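You operate a simulated robot arm through the tools that you are given. There is no shell and no other tool. Be economical: measure what you need, move in short steps, check, and stop when the job is done.

The job below is to be done with a simulated robot arm. You get a single attempt, and the scene is never put back.

Task
Leak-test the green roll-on: tilt it in the tester for at least 10 seconds.
Fine: the tester is on the pull-out shelf; bring the cradle upright again, stand the bottle back and push the shelf in. Set down upright: what you pick out.
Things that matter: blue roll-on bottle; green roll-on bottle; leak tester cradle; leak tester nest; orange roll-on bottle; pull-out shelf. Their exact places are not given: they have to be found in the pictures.

The check looks at the end state, three seconds after you hand in, the way a careful person would. Anything else that was tipped, shoved, dropped, spilled or broken makes it a failure.

Robot
A 6-joint arm with a fingered hand, on a carriage that runs on a rail from [0, -1070] to [0, 1070] (x, y) and turns from -140 to 192 degrees about z. Base frame: it is fixed where the carriage stands at the start and does not move with it; the origin is on the floor, on the carriage's upright axis, x ahead of it, y to its left, z up. Lengths are in mm, angles in degrees, forces in N, time in s.
Its first joint turns from -166.0 to 166.0 degrees. Places, roughly: blue roll-on bottle, green roll-on bottle, orange  [1000, 750, 1000]; leak tester cradle [1000, 100, 700]; leak tester nest [1000, 100, 700]; pull-out shelf [1000, 0, 600]. Payload 4 kg.
The TCP is the grasp point between the finger pads, 26 mm short of the fingertips. In the tool frame z runs along the fingers and y along their closing line. Largest opening 132 mm; the body of the gripper starts 73 mm behind the TCP. The gripper is a hand of 4 fingers: y runs from the thumb to the fingers, the wrist lies at [0, 0, -239] in the tool frame.
Orientation is that of the tool frame in the base frame, as a unit quaternion [x, y, z, w]. With the fingers straight down and closing along the base's y, the tool's x points along the base's -x, its y along +y and its z along -z.

Tools
- The arm moves only by the tool send_rows. Its argument "moves" is a list of rows, each an object (a shift or turn left out is 0) with "travel": the shift along the tool's x, y, z in units of 200 mm (1.0 is 200 mm), a list of three; "rotation": the turn, a rotation vector about the tool's x, y, z in units of 120 degrees (1.0 is 120 degrees), a list of three. In form: [{"travel": [dx, dy, dz], "rotation": [rx, ry, rz]}, ...]. A call has 1 to 12 rows; each row is the pose to reach, as a shift and turn from the pose commanded when the call began, along the tool's axes at that moment. A call with a number of a shift or a turn outside -1 to 1 is refused whole. A row lasts 0.2 s, in which the tool goes at most 50 mm and 8.6 degrees; a call with a longer step from one row to the next is refused whole. Where a pose cannot be reached the arm comes as near as it can. A force on the tool above 60 N (or 10 N above the force at the start of the call, whichever is more), or a blocked arm, ends the call early, and 0.2 s more pass. In this call time passes only in rows, and 0.2 s behind the last. The reply holds the time, the measured pose of the TCP, the force on the tool along the base axes, the opening and the grip force, in the units named above and with some noise, with the torque about the TCP (base axes, N m) and any sound that the robot's microphone picked up, and new pictures: "views" is both (left out), scene, wrist or none.
- Cameras (640 x 400 px; columns grow to the right, rows downward): "scene" is now at [316.1, 167.9, 1271.2]; the picture's right is [-0.27, -0.96, 0.00], its down [-0.74, 0.21, -0.64] and it looks along [0.62, -0.18, -0.76] (base axes); focal length 289 px, centre (320, 200). "wrist" rides on the gripper at [68, 2, -97] in the tool frame; the picture's right is [-0.03, 1.00, 0.00], its down [-0.82, -0.02, -0.58] and it looks along [-0.58, -0.01, 0.82] (tool axes); focal length 270 px, centre (320, 200).
- slide_trunk(by): slides the trunk up (or, below 0, down) by that many mm; the arm and the scene camera ride with it, the base frame stays. It gives what a move gives, with no picture.
- roll_base(legs): drives the robot by 1 to 6 legs, each [ahead, left, turn to the left] in mm, mm and degrees, along the robot's own axes; the way and the turn of a leg run together, so that a leg with both is an arc; at most 1500 mm and 180 degrees a leg. The arm and the cameras ride along, it lands a little off, and it stops where it bumps. It keeps to its track: a leg is cut to what the track allows. It gives what a move gives, and a new picture of the scene camera.
- finger_targets(finger1, finger2, finger3, thumb_bend): sets how far each is bent, from 0 (flat) to 1 (curled in); at 0.3 the hand is open as for a grip, at 0.7 the pads meet at the TCP. One left out holds its place. A second passes; each finger stops where it meets its share of the squeeze, and holds until it gets a number again. It is the only way to open and close the hand. It gives what a move gives, with no picture; readings hold the bend of each and the force on the fingers (four entries, about 0 where the hand has none), thumb and palm.
- aim_head(pan, tilt): turns the head with the scene camera to pan (to the left, within 143 degrees either way) and tilt (down, from -29 to 69), counted from straight ahead of the robot. It gives what a move gives, and a new picture of the scene camera.
- measure_at(camera, pixels): for up to 12 pixels [column, row] of the newest picture of that camera ("zoom" is the newest enlarged one), the place [x, y, z] in the base frame of the surface seen there, good to about 2 mm. It takes no simulated time.
- zoom(camera, box): a new picture of the part [left, top, right, bottom] of that camera's present view, enlarged. It takes no simulated time.
- job_done(): hands the job in; it is judged then, once.

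Work in short steps. Measure before you move; look again where a grasp or a placing could have gone wrong, and mend it. You have 80 turns and 260 pictures in all, those below and enlarged ones among them. Open the gripper and draw the arm clear of the work before you hand the job in, unless the task says otherwise; then end with one line.

The tools are called after "Call:" as name(argument=value, ...) on one line, values as JSON. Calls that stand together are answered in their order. send_rows: Moves the arm, as the interface text tells. Its arguments: {"type":"object","properties":{"moves":{"type":"array","items":{"type":"object","properties":{"travel":{"type":"array","items":{"type":"number"}},"rotation":{"type":"array","items":{"type":"number"}}}}},"views":{"type":"string","enum":["both","scene","wrist","none"]}},"required":["moves"]} The other tools are called the same way: slide_trunk (by) slides the trunk up or down; finger_targets (finger1, finger2, finger3, thumb_bend) moves the fingers one by one; roll_base (legs) drives the base; aim_head (pan, tilt) turns the head that bears the scene camera; measure_at (camera, pixels) gives the place of the surface under pixels of a picture; zoom (camera, box) takes an enlarged picture of a part of a camera's view; job_done () hands the job in.

At the start:

```text
clock: 0.0
tcp_pos: [700.7, -263.0, 825.0]
ee_rot: [0.0, 1.0, 0.001, -0.001]
contact_force: [-0.2, 0.5, 0.6]
moment: [-0.01, 0.01, 0.0]
grip_width: 131.9
finger_force: 0.0
shape: jaw
bend: [0.3, 0.3, 0.3, 0.3]
finger forces: [0.1, 0.0, 0.1, 0.1, 0.0, 0.0]
trunk travel left (down, up): [-300.0, 328.0]
robot x, y, heading: [-3.4, 1.4, -0.1]
head pan, tilt: [-15.8, 49.9]
```

scene: 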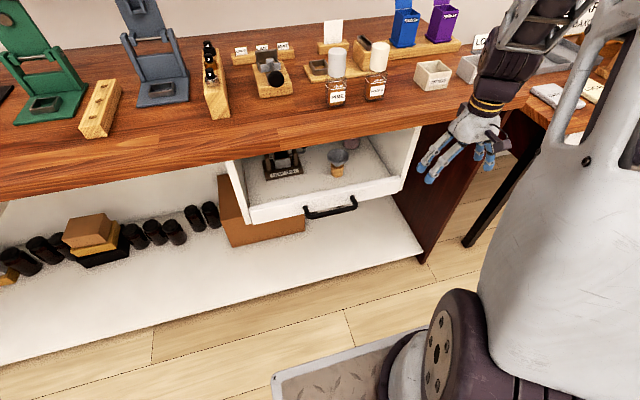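
wrist: 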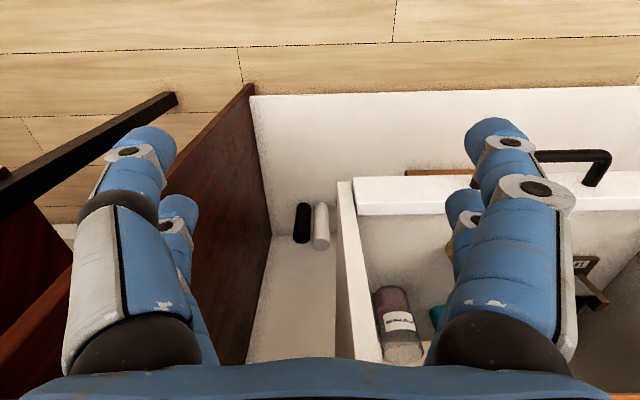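

The shelf (about 320,180) seems partly out, with a tester in it at (285,160). I zoom there and look to the left for the roll-on bottles.

Call:
zoom(camera="scene", box=[220, 120, 430, 250])

Call:
aim_head(pan=35, tilt=35)

```text
3.05 times, centred on (325, 185) of scene
```

zoom: 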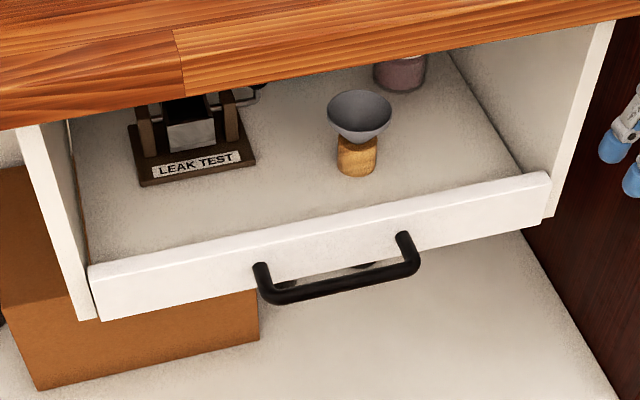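

```text
clock: 1.2
tcp_pos: [701.7, -262.2, 826.5]
ee_rot: [0.0, 1.0, 0.0, 0.0]
contact_force: [-0.4, 0.6, -0.8]
moment: [0.01, 0.04, -0.01]
grip_width: 131.7
finger_force: 0.1
shape: jaw
bend: [0.3, 0.3, 0.3, 0.3]
finger forces: [0.0, 0.0, 0.0, 0.1, 0.0, 0.1]
trunk travel left (down, up): [-300.0, 328.0]
robot x, y, heading: [2.9, 1.6, -0.2]
head pan, tilt: [35.0, 35.0]
```

scene: 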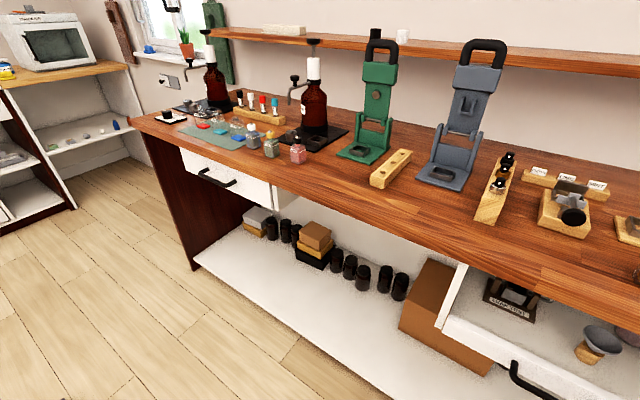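

Small bottles stand around (210–300, 100–155). I zoom in there.

Call:
zoom(camera="scene", box=[150, 70, 330, 182])

Call:
measure_at(camera="scene", pixels=[[297, 155], [271, 148], [253, 138], [238, 128], [220, 124], [270, 200], [520, 310], [600, 345], [515, 285], [480, 362]])

```text
3.56 times, centred on (240, 126) of scene
```

zoom: 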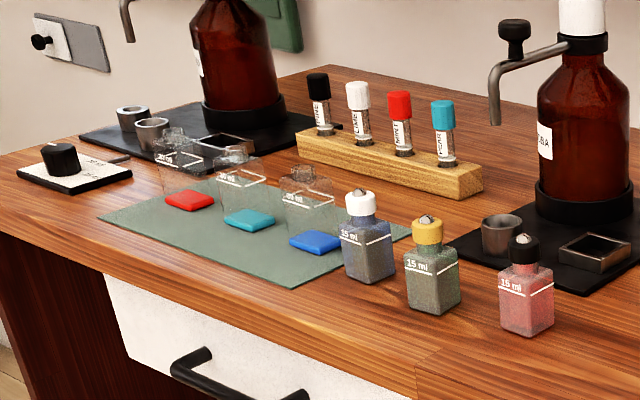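

```text
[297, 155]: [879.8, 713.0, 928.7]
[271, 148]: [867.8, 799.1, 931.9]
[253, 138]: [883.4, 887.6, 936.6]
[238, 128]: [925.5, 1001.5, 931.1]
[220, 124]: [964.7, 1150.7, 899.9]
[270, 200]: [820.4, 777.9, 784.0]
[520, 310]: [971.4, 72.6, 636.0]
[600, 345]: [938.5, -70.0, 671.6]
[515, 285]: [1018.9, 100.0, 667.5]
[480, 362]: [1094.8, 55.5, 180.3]
```

The green roll-on appears to be the middle one with a yellow collar (zoom 432,265). I raise the trunk and drive left to stand in front of it.

Call:
slide_trunk(by=260)

Call:
roll_base(legs=[[0, 800, 0]])

Call:
aim_head(pan=0, tilt=50)

```text
clock: 3.9
tcp_pos: [701.5, -262.7, 1085.3]
ee_rot: [0.0, 1.0, 0.001, 0.0]
contact_force: [0.6, 0.2, 0.8]
moment: [0.0, 0.02, 0.01]
grip_width: 131.8
finger_force: 0.2
shape: jaw
bend: [0.3, 0.3, 0.3, 0.3]
finger forces: [0.0, 0.0, 0.0, 0.0, 0.1, 0.0]
trunk travel left (down, up): [-560.0, 68.0]
robot x, y, heading: [-0.1, -1.5, -0.1]
head pan, tilt: [35.0, 35.0]
```

```text
clock: 8.1
tcp_pos: [701.8, 539.0, 1085.9]
ee_rot: [-0.003, 1.0, 0.001, 0.0]
contact_force: [0.2, 0.7, -0.7]
moment: [0.03, 0.02, 0.03]
grip_width: 132.1
finger_force: 0.1
shape: jaw
bend: [0.3, 0.3, 0.3, 0.3]
finger forces: [0.0, 0.1, 0.0, 0.0, 0.0, 0.0]
trunk travel left (down, up): [-560.0, 68.0]
robot x, y, heading: [1.7, 802.5, 0.7]
head pan, tilt: [35.0, 35.0]
```

scene: 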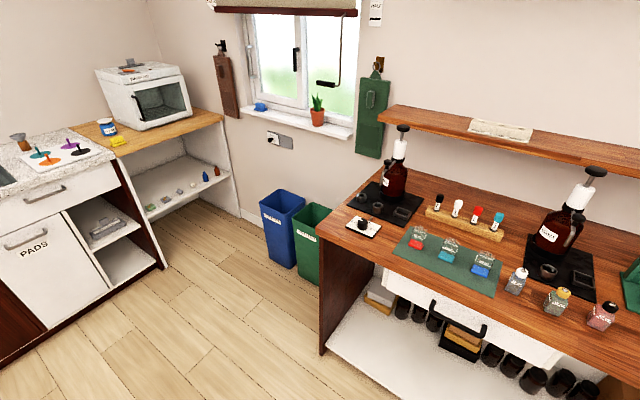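

```text
clock: 9.2
tcp_pos: [702.4, 539.4, 1087.1]
ee_rot: [-0.003, 1.0, 0.001, 0.0]
contact_force: [-0.5, 1.0, 0.1]
moment: [0.02, -0.02, -0.02]
grip_width: 131.9
finger_force: 0.0
shape: jaw
bend: [0.3, 0.3, 0.3, 0.3]
finger forces: [0.1, 0.0, 0.0, 0.0, 0.1, 0.1]
trunk travel left (down, up): [-560.0, 68.0]
robot x, y, heading: [-0.2, 796.0, 0.2]
head pan, tilt: [0.0, 50.0]
```

scene: 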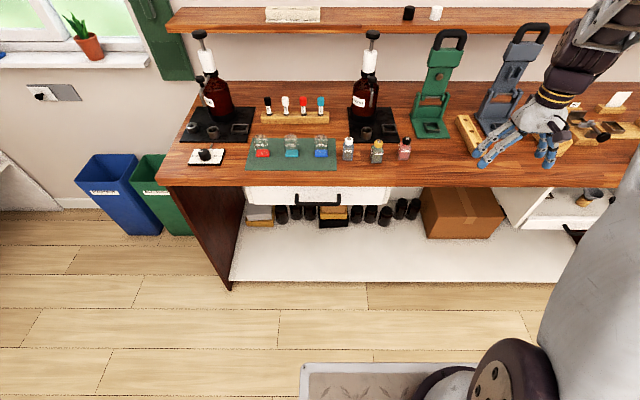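

The three roll-ons are at (348,148), (377,150), (405,148). I zoom in and measure them.

Call:
zoom(camera="scene", box=[240, 110, 420, 180])

Call:
zoom(camera="scene", box=[335, 130, 420, 170])

Call:
measure_at(camera="zoom", pixels=[[100, 80], [100, 180], [315, 80], [315, 190], [315, 140], [525, 80], [525, 180], [320, 250], [205, 170], [420, 200], [278, 180], [352, 180]])

```text
3.56 times, centred on (330, 145) of scene
```

zoom: 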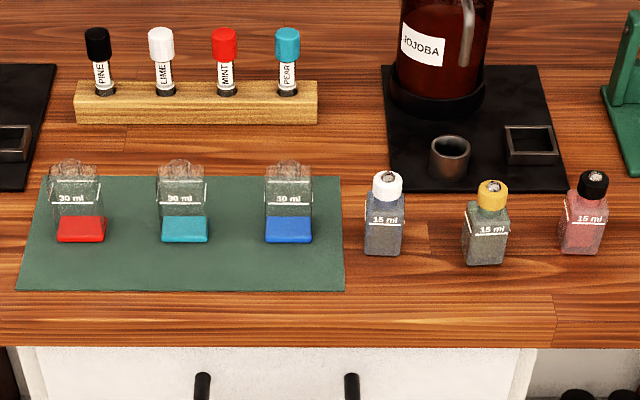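

```text
7.53 times, centred on (378, 150) of scene
```

zoom: 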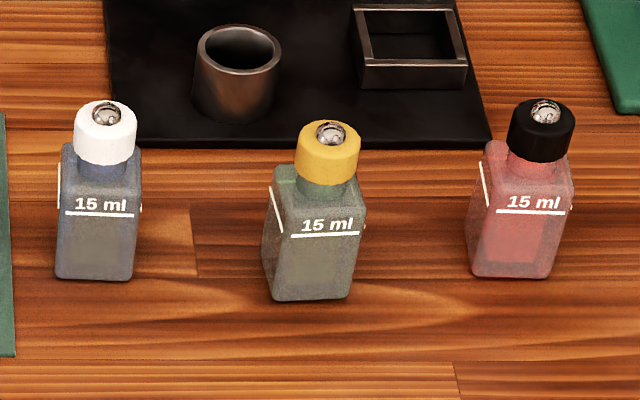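

```text
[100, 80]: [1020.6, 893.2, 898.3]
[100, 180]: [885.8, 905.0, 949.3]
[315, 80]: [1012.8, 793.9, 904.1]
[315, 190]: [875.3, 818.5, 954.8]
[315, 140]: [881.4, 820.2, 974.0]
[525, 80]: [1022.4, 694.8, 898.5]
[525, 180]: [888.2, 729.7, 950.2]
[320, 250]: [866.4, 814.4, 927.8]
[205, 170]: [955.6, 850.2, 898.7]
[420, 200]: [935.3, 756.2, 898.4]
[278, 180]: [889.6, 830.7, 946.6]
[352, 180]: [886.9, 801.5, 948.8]
```

Green is the centre one (body ≈ [893,818], top ~978, table 898). The shelf must be opened first, so I drive back to face the shelf and inspect the tester.

Call:
roll_base(legs=[[0, -600, 0]])

Call:
slide_trunk(by=-260)

Call:
aim_head(pan=-10, tilt=45)

```text
clock: 12.6
tcp_pos: [701.3, -72.5, 1085.8]
ee_rot: [0.0, 1.0, 0.0, 0.0]
contact_force: [-0.1, 0.0, -0.2]
moment: [-0.02, 0.02, 0.0]
grip_width: 132.1
finger_force: 0.0
shape: jaw
bend: [0.3, 0.3, 0.3, 0.3]
finger forces: [0.0, 0.1, 0.1, 0.0, 0.0, 0.0]
trunk travel left (down, up): [-560.0, 68.0]
robot x, y, heading: [3.7, 192.7, -0.3]
head pan, tilt: [0.0, 50.0]
```

scene: 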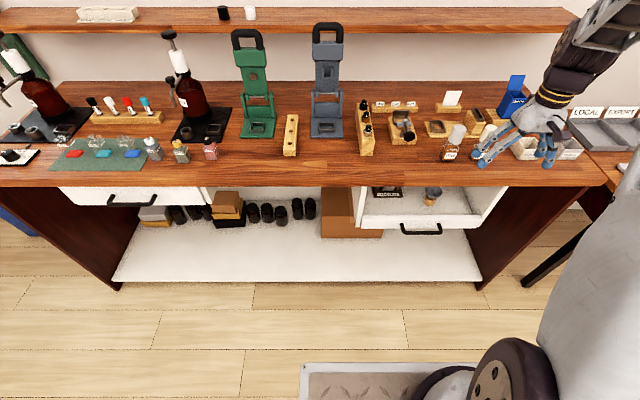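

```text
clock: 15.2
tcp_pos: [700.3, -72.7, 826.5]
ee_rot: [0.001, 1.0, 0.001, 0.0]
contact_force: [0.1, 0.7, -0.3]
moment: [-0.02, -0.01, -0.01]
grip_width: 132.1
finger_force: 0.1
shape: jaw
bend: [0.3, 0.3, 0.3, 0.3]
finger forces: [0.1, 0.0, 0.0, 0.0, 0.0, 0.0]
trunk travel left (down, up): [-300.0, 328.0]
robot x, y, heading: [-1.4, 192.9, -0.1]
head pan, tilt: [0.0, 50.0]
```

```text
clock: 16.0
tcp_pos: [700.6, -72.9, 826.4]
ee_rot: [0.0, 1.0, 0.0, -0.001]
contact_force: [0.7, -0.2, -0.5]
moment: [0.0, 0.01, 0.0]
grip_width: 131.6
finger_force: 0.0
shape: jaw
bend: [0.3, 0.3, 0.3, 0.3]
finger forces: [0.0, 0.0, 0.0, 0.0, 0.1, 0.0]
trunk travel left (down, up): [-300.0, 328.0]
robot x, y, heading: [-0.1, 195.3, -0.0]
head pan, tilt: [-10.0, 45.0]
```

scene: 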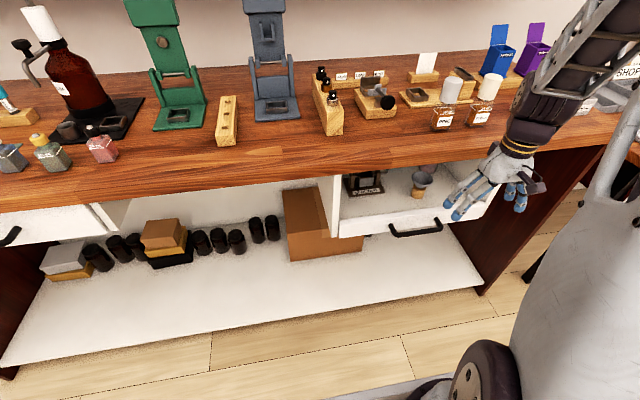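

Call:
measure_at(camera="scene", pixels=[[391, 230], [416, 235], [441, 222], [340, 232], [440, 213], [360, 180], [420, 190], [417, 166], [337, 200], [365, 191], [400, 170], [480, 207]])

Call:
zoom(camera="scene", box=[325, 140, 505, 252])

```text
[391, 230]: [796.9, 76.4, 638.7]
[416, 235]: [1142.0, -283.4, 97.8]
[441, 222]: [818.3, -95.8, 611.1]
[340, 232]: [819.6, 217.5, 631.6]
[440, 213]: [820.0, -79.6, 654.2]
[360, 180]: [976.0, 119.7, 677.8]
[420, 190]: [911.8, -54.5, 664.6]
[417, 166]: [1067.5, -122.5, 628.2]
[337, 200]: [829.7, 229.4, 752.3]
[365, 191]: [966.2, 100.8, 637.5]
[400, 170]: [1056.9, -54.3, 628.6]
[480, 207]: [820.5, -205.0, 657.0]
```

```text
3.56 times, centred on (415, 196) of scene
```

zoom: 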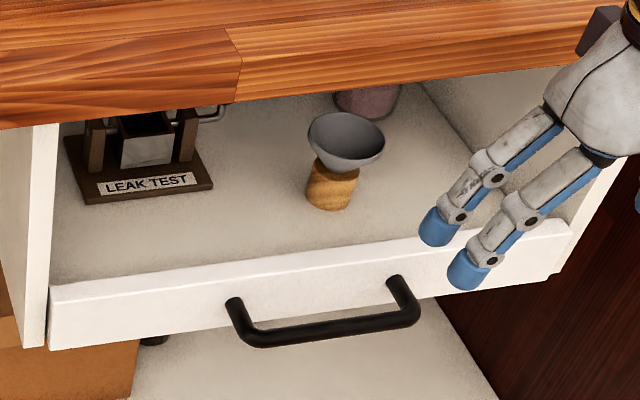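

The shelf is shut with front at x≈820. I measure the handle bar and desk edge precisely in this zoom picture.

Call:
measure_at(camera="zoom", pixels=[[250, 338], [320, 331], [390, 322], [235, 303], [400, 282], [320, 300], [320, 270], [240, 95], [240, 85], [320, 343], [413, 312], [150, 150]])

Call:
roll_base(legs=[[0, 155, 0]])

Call:
aim_head(pan=-35, tilt=40)

```text
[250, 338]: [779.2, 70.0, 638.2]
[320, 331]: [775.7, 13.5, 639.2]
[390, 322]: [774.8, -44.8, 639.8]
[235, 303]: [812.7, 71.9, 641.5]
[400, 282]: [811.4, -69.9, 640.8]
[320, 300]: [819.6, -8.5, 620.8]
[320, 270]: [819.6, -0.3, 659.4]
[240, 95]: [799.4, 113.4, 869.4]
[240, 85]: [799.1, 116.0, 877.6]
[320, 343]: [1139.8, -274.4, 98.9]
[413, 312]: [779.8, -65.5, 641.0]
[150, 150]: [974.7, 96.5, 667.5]
```

```text
clock: 17.4
tcp_pos: [701.5, 80.4, 826.2]
ee_rot: [0.001, 1.0, -0.001, 0.001]
contact_force: [0.0, 0.2, 0.4]
moment: [0.02, 0.0, 0.04]
grip_width: 132.2
finger_force: 0.1
shape: jaw
bend: [0.3, 0.3, 0.3, 0.3]
finger forces: [0.0, 0.0, 0.0, 0.0, 0.0, 0.0]
trunk travel left (down, up): [-300.0, 328.0]
robot x, y, heading: [-3.4, 341.9, -0.1]
head pan, tilt: [-10.0, 45.0]
```

scene: 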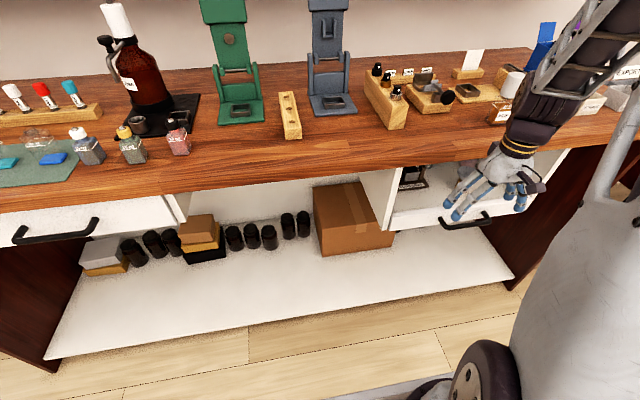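

```text
clock: 18.2
tcp_pos: [701.4, 81.7, 826.9]
ee_rot: [0.001, 1.0, 0.001, 0.0]
contact_force: [-0.1, -0.6, 0.2]
moment: [0.0, 0.01, 0.02]
grip_width: 132.2
finger_force: 0.1
shape: jaw
bend: [0.3, 0.3, 0.3, 0.3]
finger forces: [0.0, 0.0, 0.0, 0.1, 0.0, 0.1]
trunk travel left (down, up): [-300.0, 328.0]
robot x, y, heading: [-1.5, 342.2, 0.1]
head pan, tilt: [-35.0, 40.0]
```

scene: 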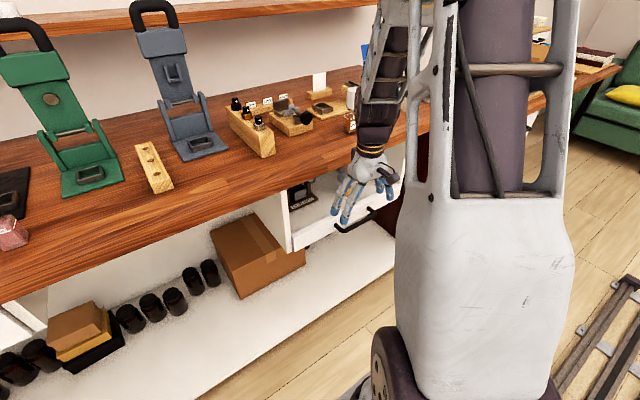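

Handle bar axis is near x=780, z=635, y −70..70, with a ~34 mm gap behind it. I rotate the hand so the fingers close in the x–z plane, tilted 45°, staying clear of the desk.

Call:
send_rows(moves=[{"travel": [0.03, -0.033, 0], "rotation": [-0.0244, -0.0244, 0.059]}, {"travel": [0.06, -0.067, 0], "rotation": [-0.0488, -0.0488, 0.118]}, {"travel": [0.1, -0.1, 0], "rotation": [-0.0733, -0.0733, 0.177]}, {"travel": [0.14, -0.133, 0], "rotation": [-0.0977, -0.0977, 0.236]}, {"travel": [0.18, -0.167, 0], "rotation": [-0.1221, -0.1221, 0.295]}, {"travel": [0.22, -0.2, 0], "rotation": [-0.1465, -0.1465, 0.354]}, {"travel": [0.26, -0.233, 0], "rotation": [-0.1709, -0.1709, 0.413]}, {"travel": [0.3, -0.267, 0], "rotation": [-0.1953, -0.1953, 0.472]}, {"travel": [0.34, -0.3, 0], "rotation": [-0.2198, -0.2198, 0.531]}, {"travel": [0.38, -0.333, 0], "rotation": [-0.2442, -0.2442, 0.59]}, {"travel": [0.42, -0.367, 0], "rotation": [-0.2686, -0.2686, 0.649]}, {"travel": [0.45, -0.4, 0], "rotation": [-0.293, -0.293, 0.708]}])

```text
clock: 20.9
tcp_pos: [610.9, 0.0, 826.6]
ee_rot: [0.655, 0.652, 0.27, 0.271]
contact_force: [-0.3, -0.6, 0.1]
moment: [0.0, 0.01, 0.02]
grip_width: 131.7
finger_force: 0.1
shape: jaw
bend: [0.3, 0.3, 0.3, 0.3]
finger forces: [0.0, 0.0, 0.0, 0.0, 0.0, 0.0]
trunk travel left (down, up): [-300.0, 328.0]
robot x, y, heading: [-0.7, 339.6, -0.1]
head pan, tilt: [-35.0, 40.0]
```

scene: 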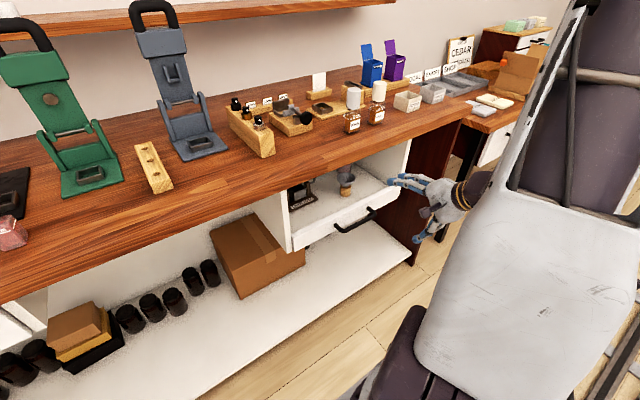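
wrist: 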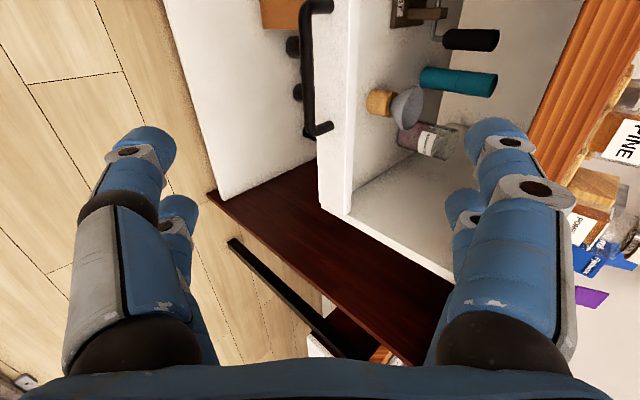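

Hand is well oriented. I pre-close the fingers, lower the trunk, and make the hand steeper for the narrow gap, going to a pre-grasp 100 mm back from the bar.

Call:
finger_targets(finger1=0.55, finger2=0.55, finger3=0.55, thumb_bend=0.55)

Call:
slide_trunk(by=-150)

Call:
send_rows(moves=[{"travel": [0, 0.12, 0.05], "rotation": [0.04, 0, 0]}, {"travel": [0, 0.24, 0.1], "rotation": [0.08, 0, 0]}, {"travel": [0, 0.36, 0.15], "rotation": [0.12, 0, 0]}, {"travel": [0, 0.48, 0.2], "rotation": [0.1667, 0, 0]}, {"travel": [0, 0.587, 0.233], "rotation": [0.1667, 0, 0]}])

```text
clock: 21.9
tcp_pos: [611.0, 0.0, 826.7]
ee_rot: [0.654, 0.653, 0.27, 0.271]
contact_force: [-0.1, 0.2, 0.2]
moment: [0.03, 0.0, 0.0]
grip_width: 49.7
finger_force: 0.1
shape: fingers
bend: [0.55, 0.55, 0.55, 0.55]
finger forces: [0.1, 0.1, 0.0, 0.0, 0.0, 0.0]
trunk travel left (down, up): [-300.0, 328.0]
robot x, y, heading: [-5.6, 341.8, -0.1]
head pan, tilt: [-35.0, 40.0]
```

```text
clock: 23.6
tcp_pos: [610.4, 1.2, 674.8]
ee_rot: [0.654, 0.653, 0.27, 0.271]
contact_force: [0.3, 0.1, 0.3]
moment: [0.01, -0.01, 0.0]
grip_width: 49.4
finger_force: 0.1
shape: fingers
bend: [0.55, 0.55, 0.55, 0.55]
finger forces: [0.0, 0.0, 0.0, 0.0, 0.0, 0.0]
trunk travel left (down, up): [-150.0, 478.0]
robot x, y, heading: [0.5, 343.5, 0.0]
head pan, tilt: [-35.0, 40.0]
```

```text
clock: 24.8
tcp_pos: [726.5, 0.7, 726.3]
ee_rot: [0.691, 0.69, 0.153, 0.153]
contact_force: [0.4, -0.1, -0.2]
moment: [0.0, -0.01, 0.0]
grip_width: 49.2
finger_force: 0.1
shape: fingers
bend: [0.55, 0.55, 0.55, 0.55]
finger forces: [0.1, 0.0, 0.1, 0.0, 0.0, 0.0]
trunk travel left (down, up): [-150.0, 478.0]
robot x, y, heading: [-1.2, 341.8, -0.0]
head pan, tilt: [-35.0, 40.0]
```

scene: 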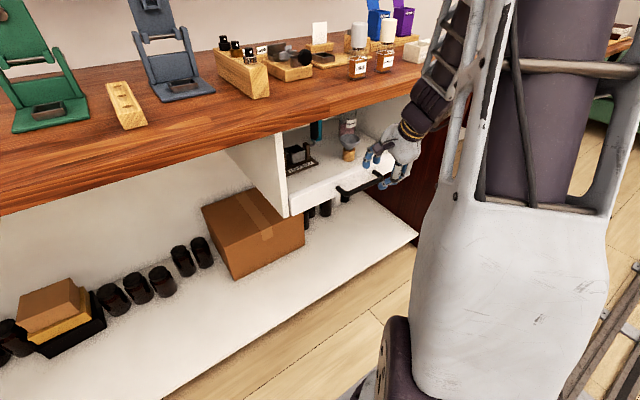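
wrist: 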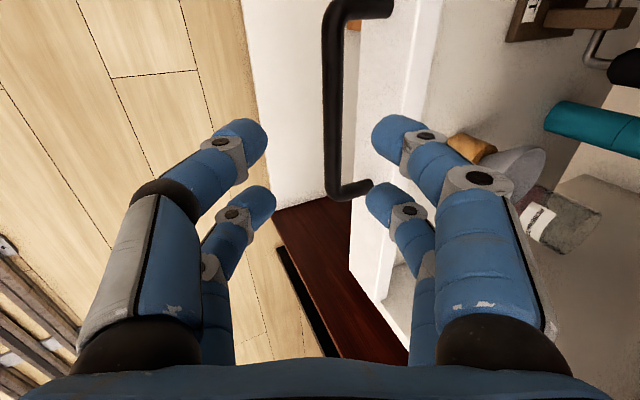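

Fingers straddle the bar line. I go down along the tool axis 100 mm, with fingers behind the bar.

Call:
send_rows(moves=[{"travel": [0.05, 0, 0.12]}, {"travel": [0.05, 0, 0.24]}, {"travel": [0.05, 0, 0.36]}, {"travel": [0.05, 0, 0.45]}, {"travel": [0.05, 0, 0.5]}])

```text
clock: 26.0
tcp_pos: [769.4, 10.7, 635.9]
ee_rot: [0.691, 0.689, 0.153, 0.153]
contact_force: [0.2, 0.3, 0.1]
moment: [0.03, 0.02, 0.0]
grip_width: 49.7
finger_force: 0.0
shape: fingers
bend: [0.55, 0.55, 0.55, 0.55]
finger forces: [0.1, 0.1, 0.0, 0.1, 0.1, 0.0]
trunk travel left (down, up): [-150.0, 478.0]
robot x, y, heading: [0.4, 342.7, 0.0]
head pan, tilt: [-35.0, 40.0]
```

scene: 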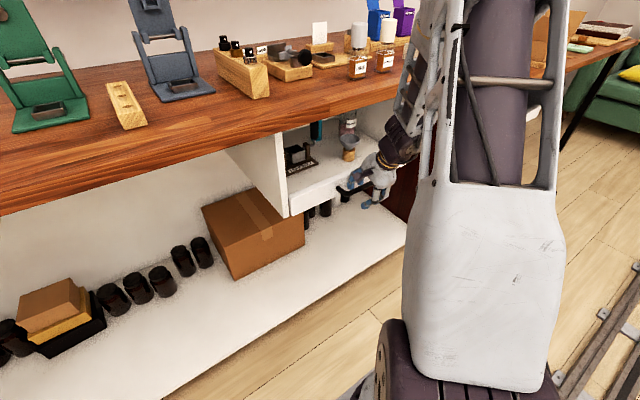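
wrist: 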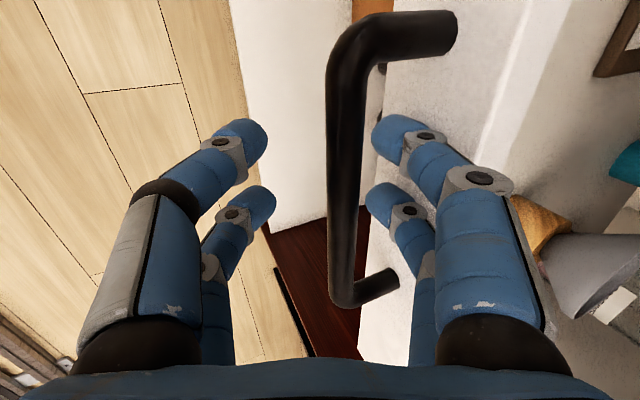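

The bar lies between the fingers. I close on it.

Call:
finger_targets(finger1=0.7, finger2=0.7, finger3=0.7, thumb_bend=0.7)

```text
clock: 27.0
tcp_pos: [768.6, 11.6, 634.6]
ee_rot: [0.691, 0.69, 0.154, 0.153]
contact_force: [0.9, 0.3, -0.4]
moment: [0.01, 0.01, -0.06]
grip_width: 2.5
finger_force: 0.5
shape: fingers
bend: [0.69, 0.69, 0.7, 0.7]
finger forces: [0.6, 0.7, 0.0, 0.0, 0.0, 0.0]
trunk travel left (down, up): [-150.0, 478.0]
robot x, y, heading: [3.7, 345.2, -0.0]
head pan, tilt: [-35.0, 40.0]
```

Width 2.5 suggests no firm grip; I look at the wrist view.

Call:
zoom(camera="wrist", box=[120, 0, 520, 250])

Call:
zoom(camera="scene", box=[320, 130, 430, 230])

```text
1.60 times, centred on (320, 125) of wrist
```

zoom: 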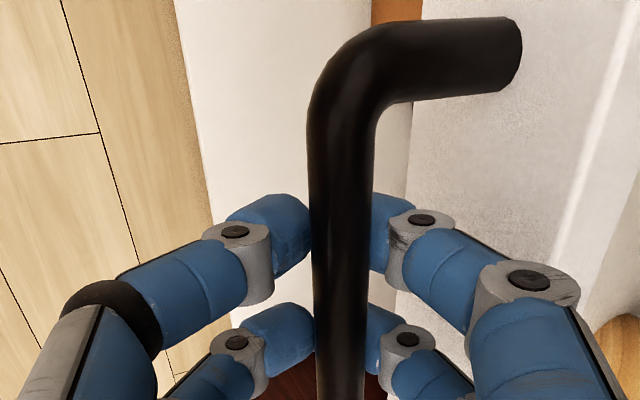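

```text
4.00 times, centred on (375, 180) of scene
```

zoom: 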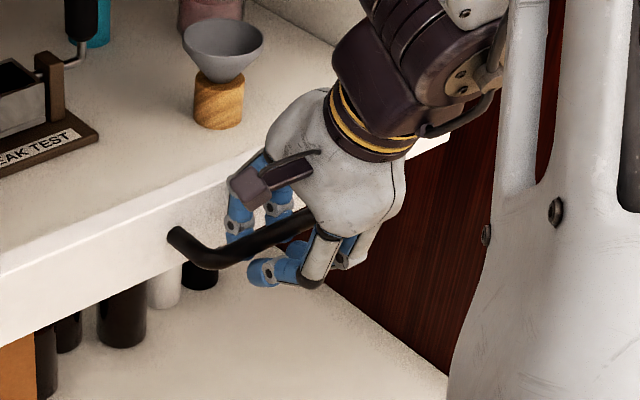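

The bar is caged between fingers and thumb. I pull gently along −x.

Call:
send_rows(moves=[{"travel": [0, -0.018, -0.0085]}, {"travel": [0, -0.05, -0.0233]}, {"travel": [0, -0.095, -0.0444]}, {"travel": [0, -0.14, -0.0655]}, {"travel": [0, -0.186, -0.0867]}, {"travel": [0, -0.231, -0.1079]}, {"travel": [0, -0.276, -0.129]}, {"travel": [0, -0.322, -0.1502]}, {"travel": [0, -0.367, -0.1713]}, {"travel": [0, -0.412, -0.1924]}, {"travel": [0, -0.444, -0.2072]}, {"travel": [0, -0.453, -0.2115]}])

```text
clock: 29.6
tcp_pos: [669.6, 10.9, 634.8]
ee_rot: [0.691, 0.689, 0.153, 0.153]
contact_force: [1.1, -0.3, -0.6]
moment: [0.01, 0.0, -0.03]
grip_width: 2.8
finger_force: 0.6
shape: fingers
bend: [0.69, 0.69, 0.7, 0.7]
finger forces: [0.9, 1.0, 0.0, 0.0, 0.0, 0.1]
trunk travel left (down, up): [-150.0, 478.0]
robot x, y, heading: [-1.7, 347.1, 0.0]
head pan, tilt: [-35.0, 40.0]
```

scene: 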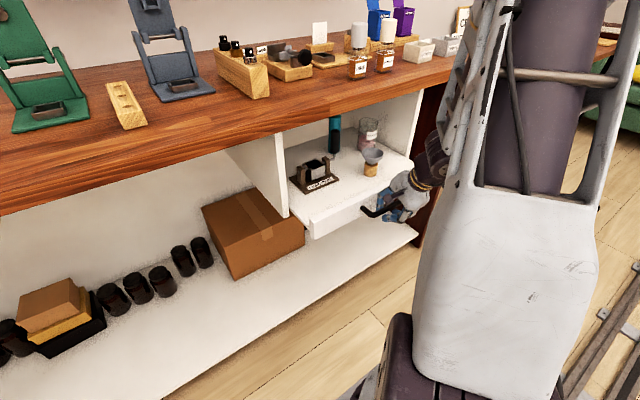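
wrist: 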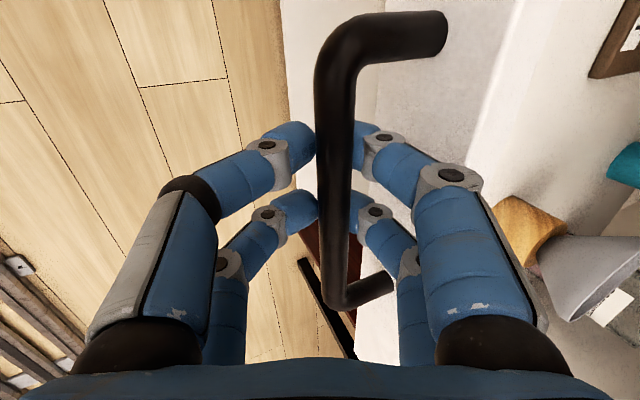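

The shelf follows. I continue 150 mm more.

Call:
send_rows(moves=[{"travel": [0, -0.023, -0.0106]}, {"travel": [0, -0.068, -0.0317]}, {"travel": [0, -0.136, -0.0634]}, {"travel": [0, -0.204, -0.0952]}, {"travel": [0, -0.272, -0.1269]}, {"travel": [0, -0.34, -0.1586]}, {"travel": [0, -0.408, -0.1903]}, {"travel": [0, -0.476, -0.222]}, {"travel": [0, -0.544, -0.2538]}, {"travel": [0, -0.612, -0.2855]}, {"travel": [0, -0.657, -0.3066]}, {"travel": [0, -0.68, -0.3172]}])

```text
clock: 32.2
tcp_pos: [519.6, 10.5, 635.6]
ee_rot: [0.692, 0.689, 0.152, 0.152]
contact_force: [1.8, 0.5, -2.1]
moment: [0.0, 0.03, -0.01]
grip_width: 2.5
finger_force: 0.9
shape: fingers
bend: [0.69, 0.69, 0.7, 0.7]
finger forces: [1.0, 1.2, 0.0, 0.1, 0.1, 0.0]
trunk travel left (down, up): [-150.0, 478.0]
robot x, y, heading: [0.8, 343.8, -0.2]
head pan, tilt: [-35.0, 40.0]
```

scene: 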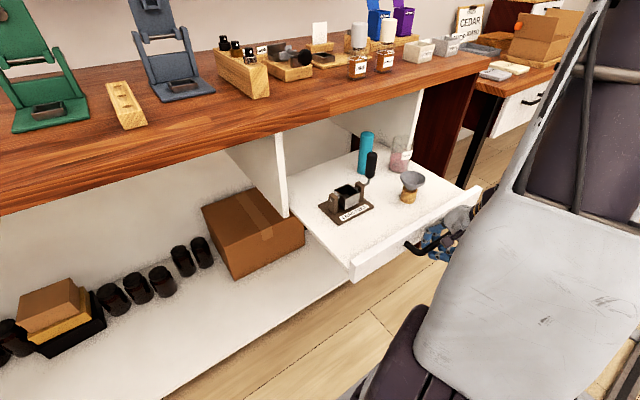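
wrist: 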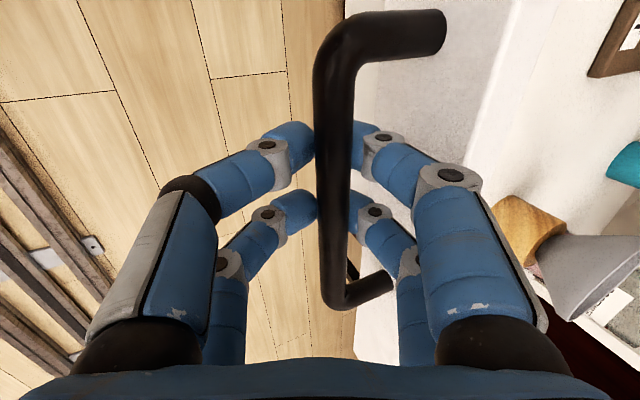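

Shelf is well out. I zoom in on the tester and measure.

Call:
zoom(camera="scene", box=[300, 120, 440, 240])

Call:
measure_at(camera="scene", pixels=[[349, 190], [353, 216], [335, 203], [361, 196], [371, 165], [345, 198], [366, 184], [355, 190], [322, 208], [372, 207], [285, 133], [410, 190]])

```text
3.33 times, centred on (370, 180) of scene
```

zoom: 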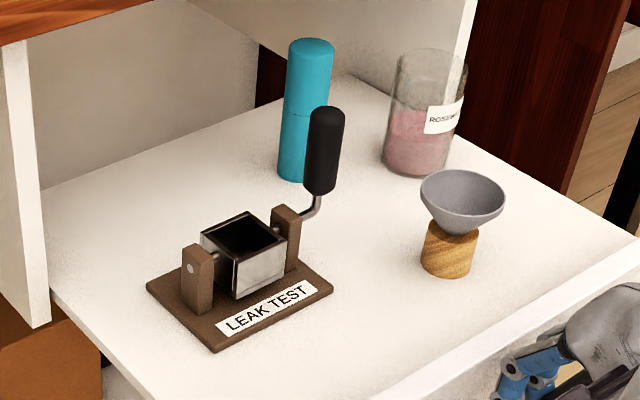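

```text
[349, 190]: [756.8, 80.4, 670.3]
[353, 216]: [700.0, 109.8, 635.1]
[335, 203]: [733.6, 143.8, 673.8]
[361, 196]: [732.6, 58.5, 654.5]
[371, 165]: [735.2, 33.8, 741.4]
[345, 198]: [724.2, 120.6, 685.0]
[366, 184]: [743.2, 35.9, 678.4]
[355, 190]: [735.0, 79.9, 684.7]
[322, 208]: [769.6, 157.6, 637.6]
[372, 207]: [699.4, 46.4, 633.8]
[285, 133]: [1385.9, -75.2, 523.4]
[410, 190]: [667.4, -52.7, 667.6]
```

The tester has an open square nest at ≈[738,100] and a crank grip at ≈[738,35,z 690–745], pivot along y at z≈670. I release the handle and retract upward.

Call:
finger_targets(finger1=0.55, finger2=0.55, finger3=0.55, thumb_bend=0.55)

Call:
send_rows(moves=[{"travel": [0, 0, -0.1]}, {"travel": [0, 0, -0.25]}, {"travel": [0, 0, -0.45]}, {"travel": [0, 0, -0.65]}, {"travel": [0, 0, -0.8]}])

Call:
slide_trunk(by=300)

```text
clock: 33.2
tcp_pos: [518.6, 10.5, 635.3]
ee_rot: [0.691, 0.69, 0.153, 0.153]
contact_force: [-2.3, -1.0, -1.3]
moment: [0.0, -0.02, -0.05]
grip_width: 46.5
finger_force: 0.9
shape: fingers
bend: [0.56, 0.56, 0.55, 0.55]
finger forces: [1.1, 1.1, 0.0, 0.1, 0.0, 0.0]
trunk travel left (down, up): [-150.0, 478.0]
robot x, y, heading: [-0.2, 346.2, -0.3]
head pan, tilt: [-35.0, 40.0]
```

```text
clock: 34.4
tcp_pos: [449.5, 9.9, 779.3]
ee_rot: [0.691, 0.69, 0.152, 0.153]
contact_force: [0.4, -0.2, -0.7]
moment: [-0.02, 0.02, -0.04]
grip_width: 48.4
finger_force: 0.0
shape: fingers
bend: [0.55, 0.55, 0.55, 0.55]
finger forces: [0.0, 0.0, 0.1, 0.0, 0.1, 0.0]
trunk travel left (down, up): [-150.0, 478.0]
robot x, y, heading: [-0.3, 344.2, -0.0]
head pan, tilt: [-35.0, 40.0]
```

scene: 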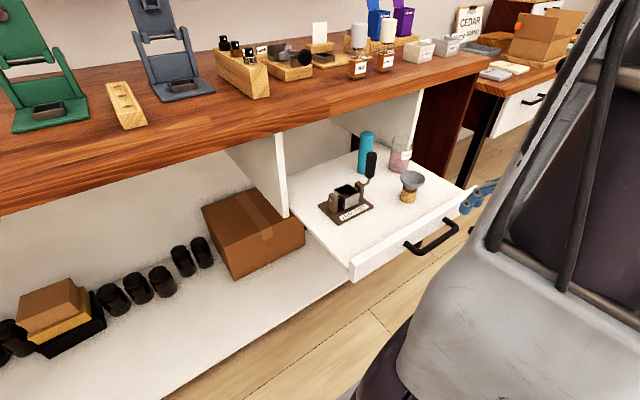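
wrist: 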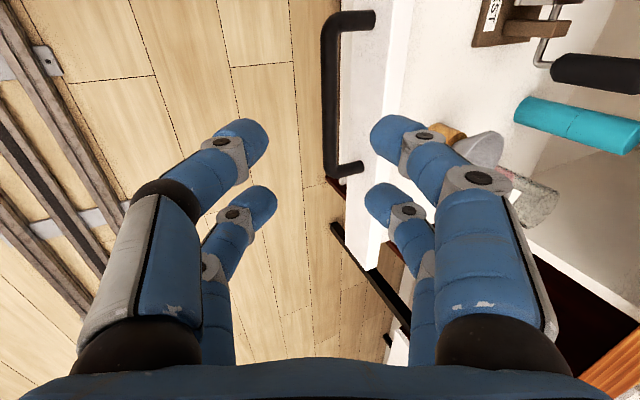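

```text
clock: 37.4
tcp_pos: [451.9, 10.9, 1080.2]
ee_rot: [0.691, 0.69, 0.153, 0.153]
contact_force: [0.1, -0.4, 0.0]
moment: [0.0, -0.02, 0.01]
grip_width: 48.7
finger_force: 0.0
shape: fingers
bend: [0.55, 0.55, 0.55, 0.55]
finger forces: [0.1, 0.0, 0.0, 0.1, 0.1, 0.0]
trunk travel left (down, up): [-450.0, 178.0]
robot x, y, heading: [1.7, 343.8, 0.0]
head pan, tilt: [-35.0, 40.0]
```

Now I turn the hand to straight-down closing along y, moving 150 mm forward at z≈1080.

Call:
send_rows(moves=[{"travel": [0, 0.062, 0.029], "rotation": [0.01485, 0.01485, -0.067]}, {"travel": [0, 0.124, 0.058], "rotation": [0.0297, 0.0297, -0.134]}, {"travel": [0, 0.186, 0.087], "rotation": [0.04456, 0.04456, -0.201]}, {"travel": [0, 0.248, 0.116], "rotation": [0.0594, 0.0594, -0.268]}, {"travel": [0, 0.31, 0.145], "rotation": [0.0743, 0.0743, -0.335]}, {"travel": [0, 0.372, 0.174], "rotation": [0.0891, 0.0891, -0.402]}, {"travel": [0, 0.434, 0.203], "rotation": [0.104, 0.104, -0.469]}, {"travel": [0, 0.496, 0.232], "rotation": [0.1188, 0.1188, -0.536]}, {"travel": [0, 0.558, 0.261], "rotation": [0.1337, 0.1337, -0.603]}, {"travel": [0, 0.62, 0.29], "rotation": [0.1485, 0.1485, -0.67]}, {"travel": [0, 0.68, 0.317], "rotation": [0.1634, 0.1634, -0.737]}], views="none")

Call:
roll_base(legs=[[0, 620, 0]])

Call:
aim_head(pan=-20, tilt=40)

```text
clock: 39.8
tcp_pos: [600.7, 11.7, 1080.4]
ee_rot: [-0.001, 1.0, 0.0, 0.0]
contact_force: [0.4, 0.5, 0.1]
moment: [0.05, -0.01, -0.01]
grip_width: 48.5
finger_force: 0.1
shape: fingers
bend: [0.55, 0.55, 0.55, 0.55]
finger forces: [0.1, 0.0, 0.0, 0.1, 0.0, 0.0]
trunk travel left (down, up): [-450.0, 178.0]
robot x, y, heading: [-1.9, 344.0, 0.1]
head pan, tilt: [-35.0, 40.0]
```

```text
clock: 43.3
tcp_pos: [598.5, 621.5, 1080.7]
ee_rot: [0.003, 1.0, 0.0, 0.0]
contact_force: [0.4, 0.6, 0.5]
moment: [-0.04, 0.0, -0.01]
grip_width: 48.6
finger_force: 0.1
shape: fingers
bend: [0.55, 0.55, 0.55, 0.55]
finger forces: [0.1, 0.0, 0.0, 0.1, 0.0, 0.0]
trunk travel left (down, up): [-450.0, 178.0]
robot x, y, heading: [-4.0, 957.1, -0.3]
head pan, tilt: [-35.0, 40.0]
```

scene: 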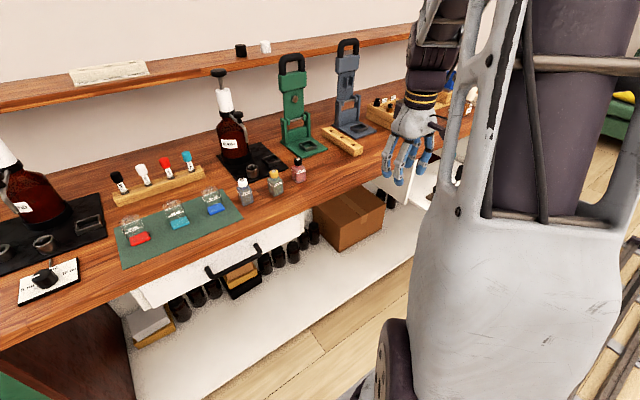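

```text
clock: 44.0
tcp_pos: [599.1, 622.8, 1080.1]
ee_rot: [0.002, 1.0, 0.0, -0.001]
contact_force: [0.5, 0.0, 0.4]
moment: [0.04, 0.0, 0.0]
grip_width: 48.5
finger_force: 0.1
shape: fingers
bend: [0.55, 0.55, 0.55, 0.55]
finger forces: [0.0, 0.0, 0.1, 0.1, 0.0, 0.0]
trunk travel left (down, up): [-450.0, 178.0]
robot x, y, heading: [0.8, 959.5, -0.2]
head pan, tilt: [-20.0, 40.0]
```

scene: 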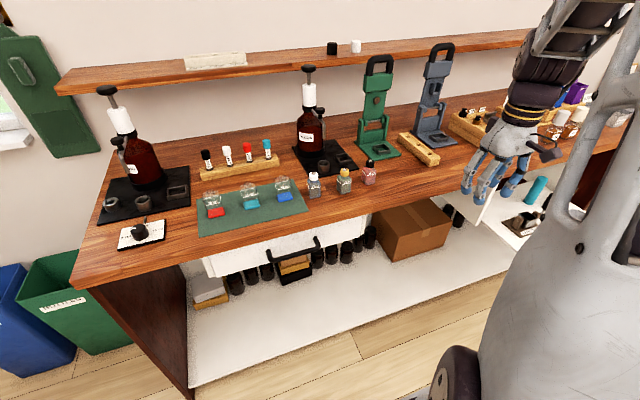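

I move the TCP to about [790,818,1080] so the wrist camera looks straight at the green bottle.

Call:
send_rows(moves=[{"travel": [-0.14, 0.14, 0]}, {"travel": [-0.28, 0.28, 0]}, {"travel": [-0.42, 0.42, 0]}, {"travel": [-0.56, 0.56, 0]}, {"travel": [-0.7, 0.7, 0]}, {"travel": [-0.84, 0.84, 0]}, {"travel": [-0.955, 0.977, 0]}], views="wrist")

Call:
zoom(camera="wrist", box=[200, 100, 440, 250])

```text
clock: 45.6
tcp_pos: [791.5, 818.4, 1082.1]
ee_rot: [0.002, 1.0, 0.0, 0.0]
contact_force: [-0.2, -0.3, -0.5]
moment: [0.01, 0.01, -0.02]
grip_width: 48.6
finger_force: 0.0
shape: fingers
bend: [0.55, 0.55, 0.55, 0.55]
finger forces: [0.0, 0.0, 0.0, 0.1, 0.1, 0.0]
trunk travel left (down, up): [-450.0, 178.0]
robot x, y, heading: [1.1, 956.6, -0.3]
head pan, tilt: [-20.0, 40.0]
```

wrist: 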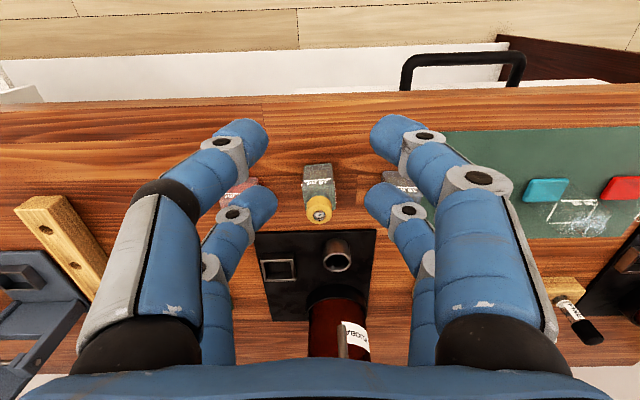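

```text
2.67 times, centred on (320, 175) of wrist
```

zoom: 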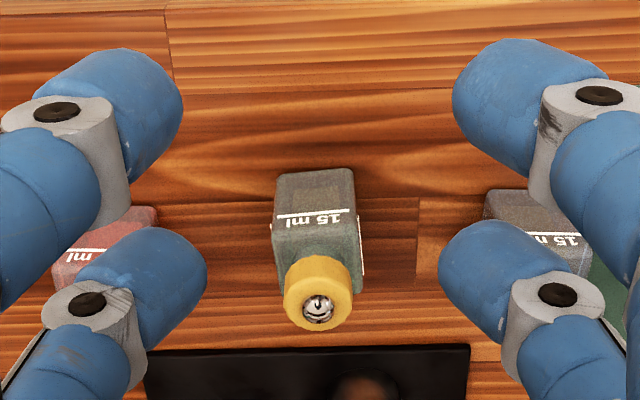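

I measure the bottle's front edge and cap to find its centre and yaw.

Call:
measure_at(camera="zoom", pixels=[[282, 182], [345, 177], [284, 225], [350, 218], [317, 309], [317, 280], [300, 300], [338, 300], [290, 305], [347, 305], [316, 327], [317, 265]])

Call:
zoom(camera="wrist", box=[280, 150, 360, 235])

```text
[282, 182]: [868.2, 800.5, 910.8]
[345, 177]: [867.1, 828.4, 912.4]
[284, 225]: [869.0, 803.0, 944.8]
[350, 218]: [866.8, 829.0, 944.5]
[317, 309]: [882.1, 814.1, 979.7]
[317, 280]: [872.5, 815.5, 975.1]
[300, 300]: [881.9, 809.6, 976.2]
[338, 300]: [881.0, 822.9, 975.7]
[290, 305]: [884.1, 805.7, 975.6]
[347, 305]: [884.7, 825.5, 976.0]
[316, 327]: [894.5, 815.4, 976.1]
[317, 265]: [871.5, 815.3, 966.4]
```

```text
4.71 times, centred on (320, 192) of wrist
```

zoom: 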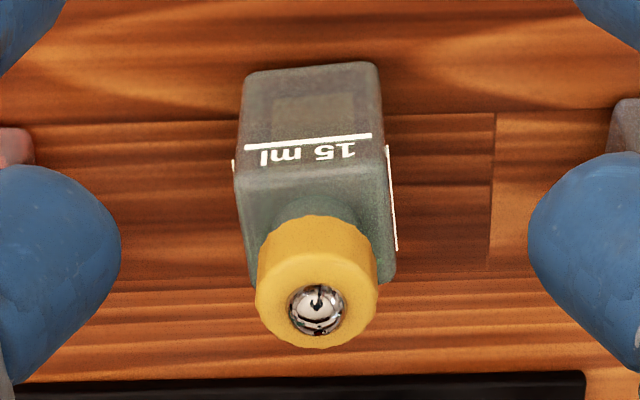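

Cap centre ≈[883,815], body 30 mm, yaw ≈+4.8°. I check the pump spout position behind it before descending.

Call:
measure_at(camera="wrist", pixels=[[343, 340], [343, 352], [337, 255], [280, 270], [320, 230]])

Call:
zoom(camera="scene", box=[270, 60, 400, 210])

Call:
finger_targets(finger1=0.5, finger2=0.5, finger3=0.5, thumb_bend=0.5)

```text
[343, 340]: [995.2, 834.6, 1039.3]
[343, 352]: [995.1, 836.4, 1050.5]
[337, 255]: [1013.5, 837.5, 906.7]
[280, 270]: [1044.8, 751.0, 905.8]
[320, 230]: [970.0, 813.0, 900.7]
```

```text
2.67 times, centred on (335, 135) of scene
```

zoom: 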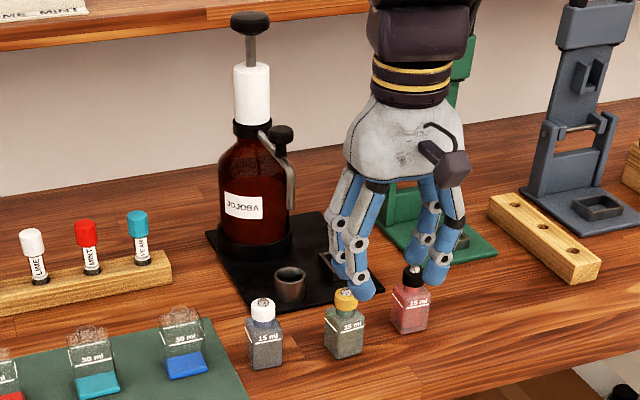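

```text
clock: 46.6
tcp_pos: [792.2, 818.6, 1082.2]
ee_rot: [0.002, 1.0, -0.001, 0.0]
contact_force: [-0.1, 0.8, -0.6]
moment: [0.01, 0.0, 0.01]
grip_width: 65.1
finger_force: 0.1
shape: fingers
bend: [0.5, 0.5, 0.5, 0.5]
finger forces: [0.0, 0.0, 0.0, 0.0, 0.0, 0.0]
trunk travel left (down, up): [-450.0, 178.0]
robot x, y, heading: [-2.8, 960.7, -0.2]
head pan, tilt: [-20.0, 40.0]
```

Spout is 110 mm away; clear. I go above the bottle with the yaw match, down to TCP z≈1012.

Call:
send_rows(moves=[{"travel": [-0.15, -0.005, 0], "rotation": [0, 0, -0.02]}, {"travel": [-0.3, -0.01, 0], "rotation": [0, 0, -0.04]}, {"travel": [-0.46, -0.017, 0.05], "rotation": [0, 0, -0.04]}, {"travel": [-0.46, -0.017, 0.2], "rotation": [0, 0, -0.04]}, {"travel": [-0.46, -0.017, 0.35], "rotation": [0, 0, -0.04]}])

```text
clock: 47.8
tcp_pos: [884.0, 812.4, 1010.5]
ee_rot: [-0.039, 0.999, 0.0, 0.0]
contact_force: [0.1, -0.1, 0.1]
moment: [0.02, -0.02, -0.01]
grip_width: 65.4
finger_force: 0.1
shape: fingers
bend: [0.5, 0.5, 0.5, 0.5]
finger forces: [0.0, 0.1, 0.0, 0.0, 0.0, 0.0]
trunk travel left (down, up): [-450.0, 178.0]
robot x, y, heading: [-1.9, 955.8, -0.4]
head pan, tilt: [-20.0, 40.0]
```

scene: 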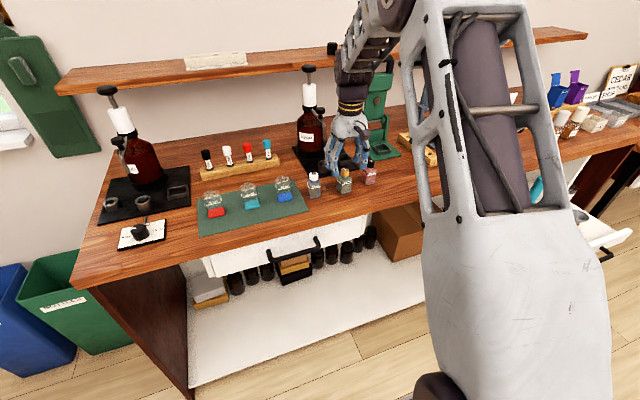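
wrist: 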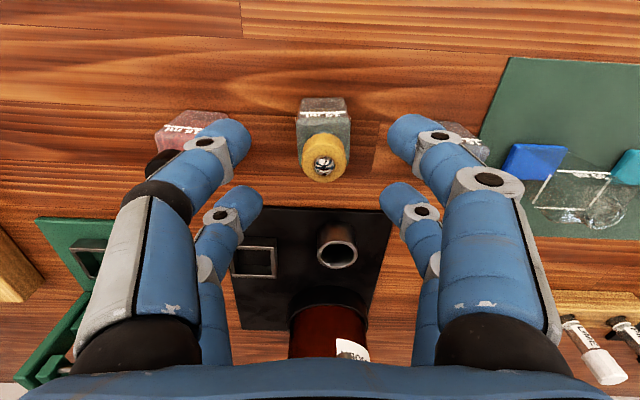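

Bottle sits between the fingers. I re-measure cap in the current view for a final correction.

Call:
measure_at(camera="wrist", pixels=[[324, 164], [310, 160], [338, 160], [302, 125], [348, 122], [324, 178], [324, 140], [222, 135], [410, 135], [235, 195], [395, 195]])

```text
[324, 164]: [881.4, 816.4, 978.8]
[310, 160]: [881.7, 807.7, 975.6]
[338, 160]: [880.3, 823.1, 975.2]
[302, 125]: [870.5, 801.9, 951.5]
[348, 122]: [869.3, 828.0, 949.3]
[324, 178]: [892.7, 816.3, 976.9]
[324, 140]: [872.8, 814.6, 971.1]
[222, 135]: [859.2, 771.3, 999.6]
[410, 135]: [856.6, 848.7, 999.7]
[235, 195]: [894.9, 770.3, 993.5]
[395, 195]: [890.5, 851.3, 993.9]
```

Correct y by +4 mm and descend to TCP z≈955.

Call:
send_rows(moves=[{"travel": [0, 0.02, 0.05]}, {"travel": [0, 0.02, 0.15]}, {"travel": [0, 0.02, 0.23]}, {"travel": [0, 0.02, 0.278]}], views="wrist")

Call:
zoom(camera="wrist", box=[170, 50, 470, 240])

```text
clock: 48.8
tcp_pos: [883.5, 817.3, 953.2]
ee_rot: [-0.04, 0.999, 0.0, -0.002]
contact_force: [0.0, -0.4, -0.5]
moment: [0.0, -0.04, 0.02]
grip_width: 65.4
finger_force: 0.1
shape: fingers
bend: [0.5, 0.5, 0.5, 0.5]
finger forces: [0.1, 0.1, 0.0, 0.0, 0.1, 0.0]
trunk travel left (down, up): [-450.0, 178.0]
robot x, y, heading: [-0.9, 959.4, -0.1]
head pan, tilt: [-20.0, 40.0]
```

wrist: 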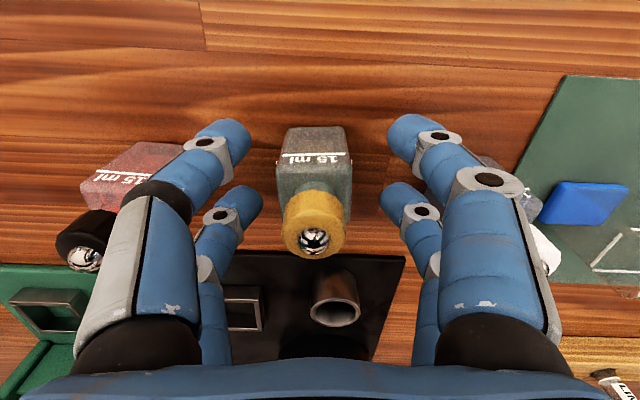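

```text
2.11 times, centred on (320, 145) of wrist
```

zoom: 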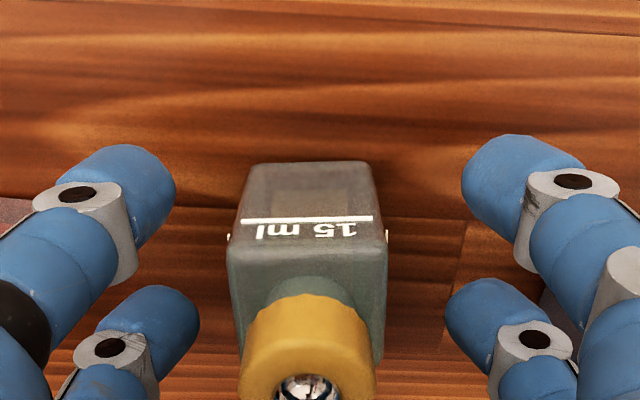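

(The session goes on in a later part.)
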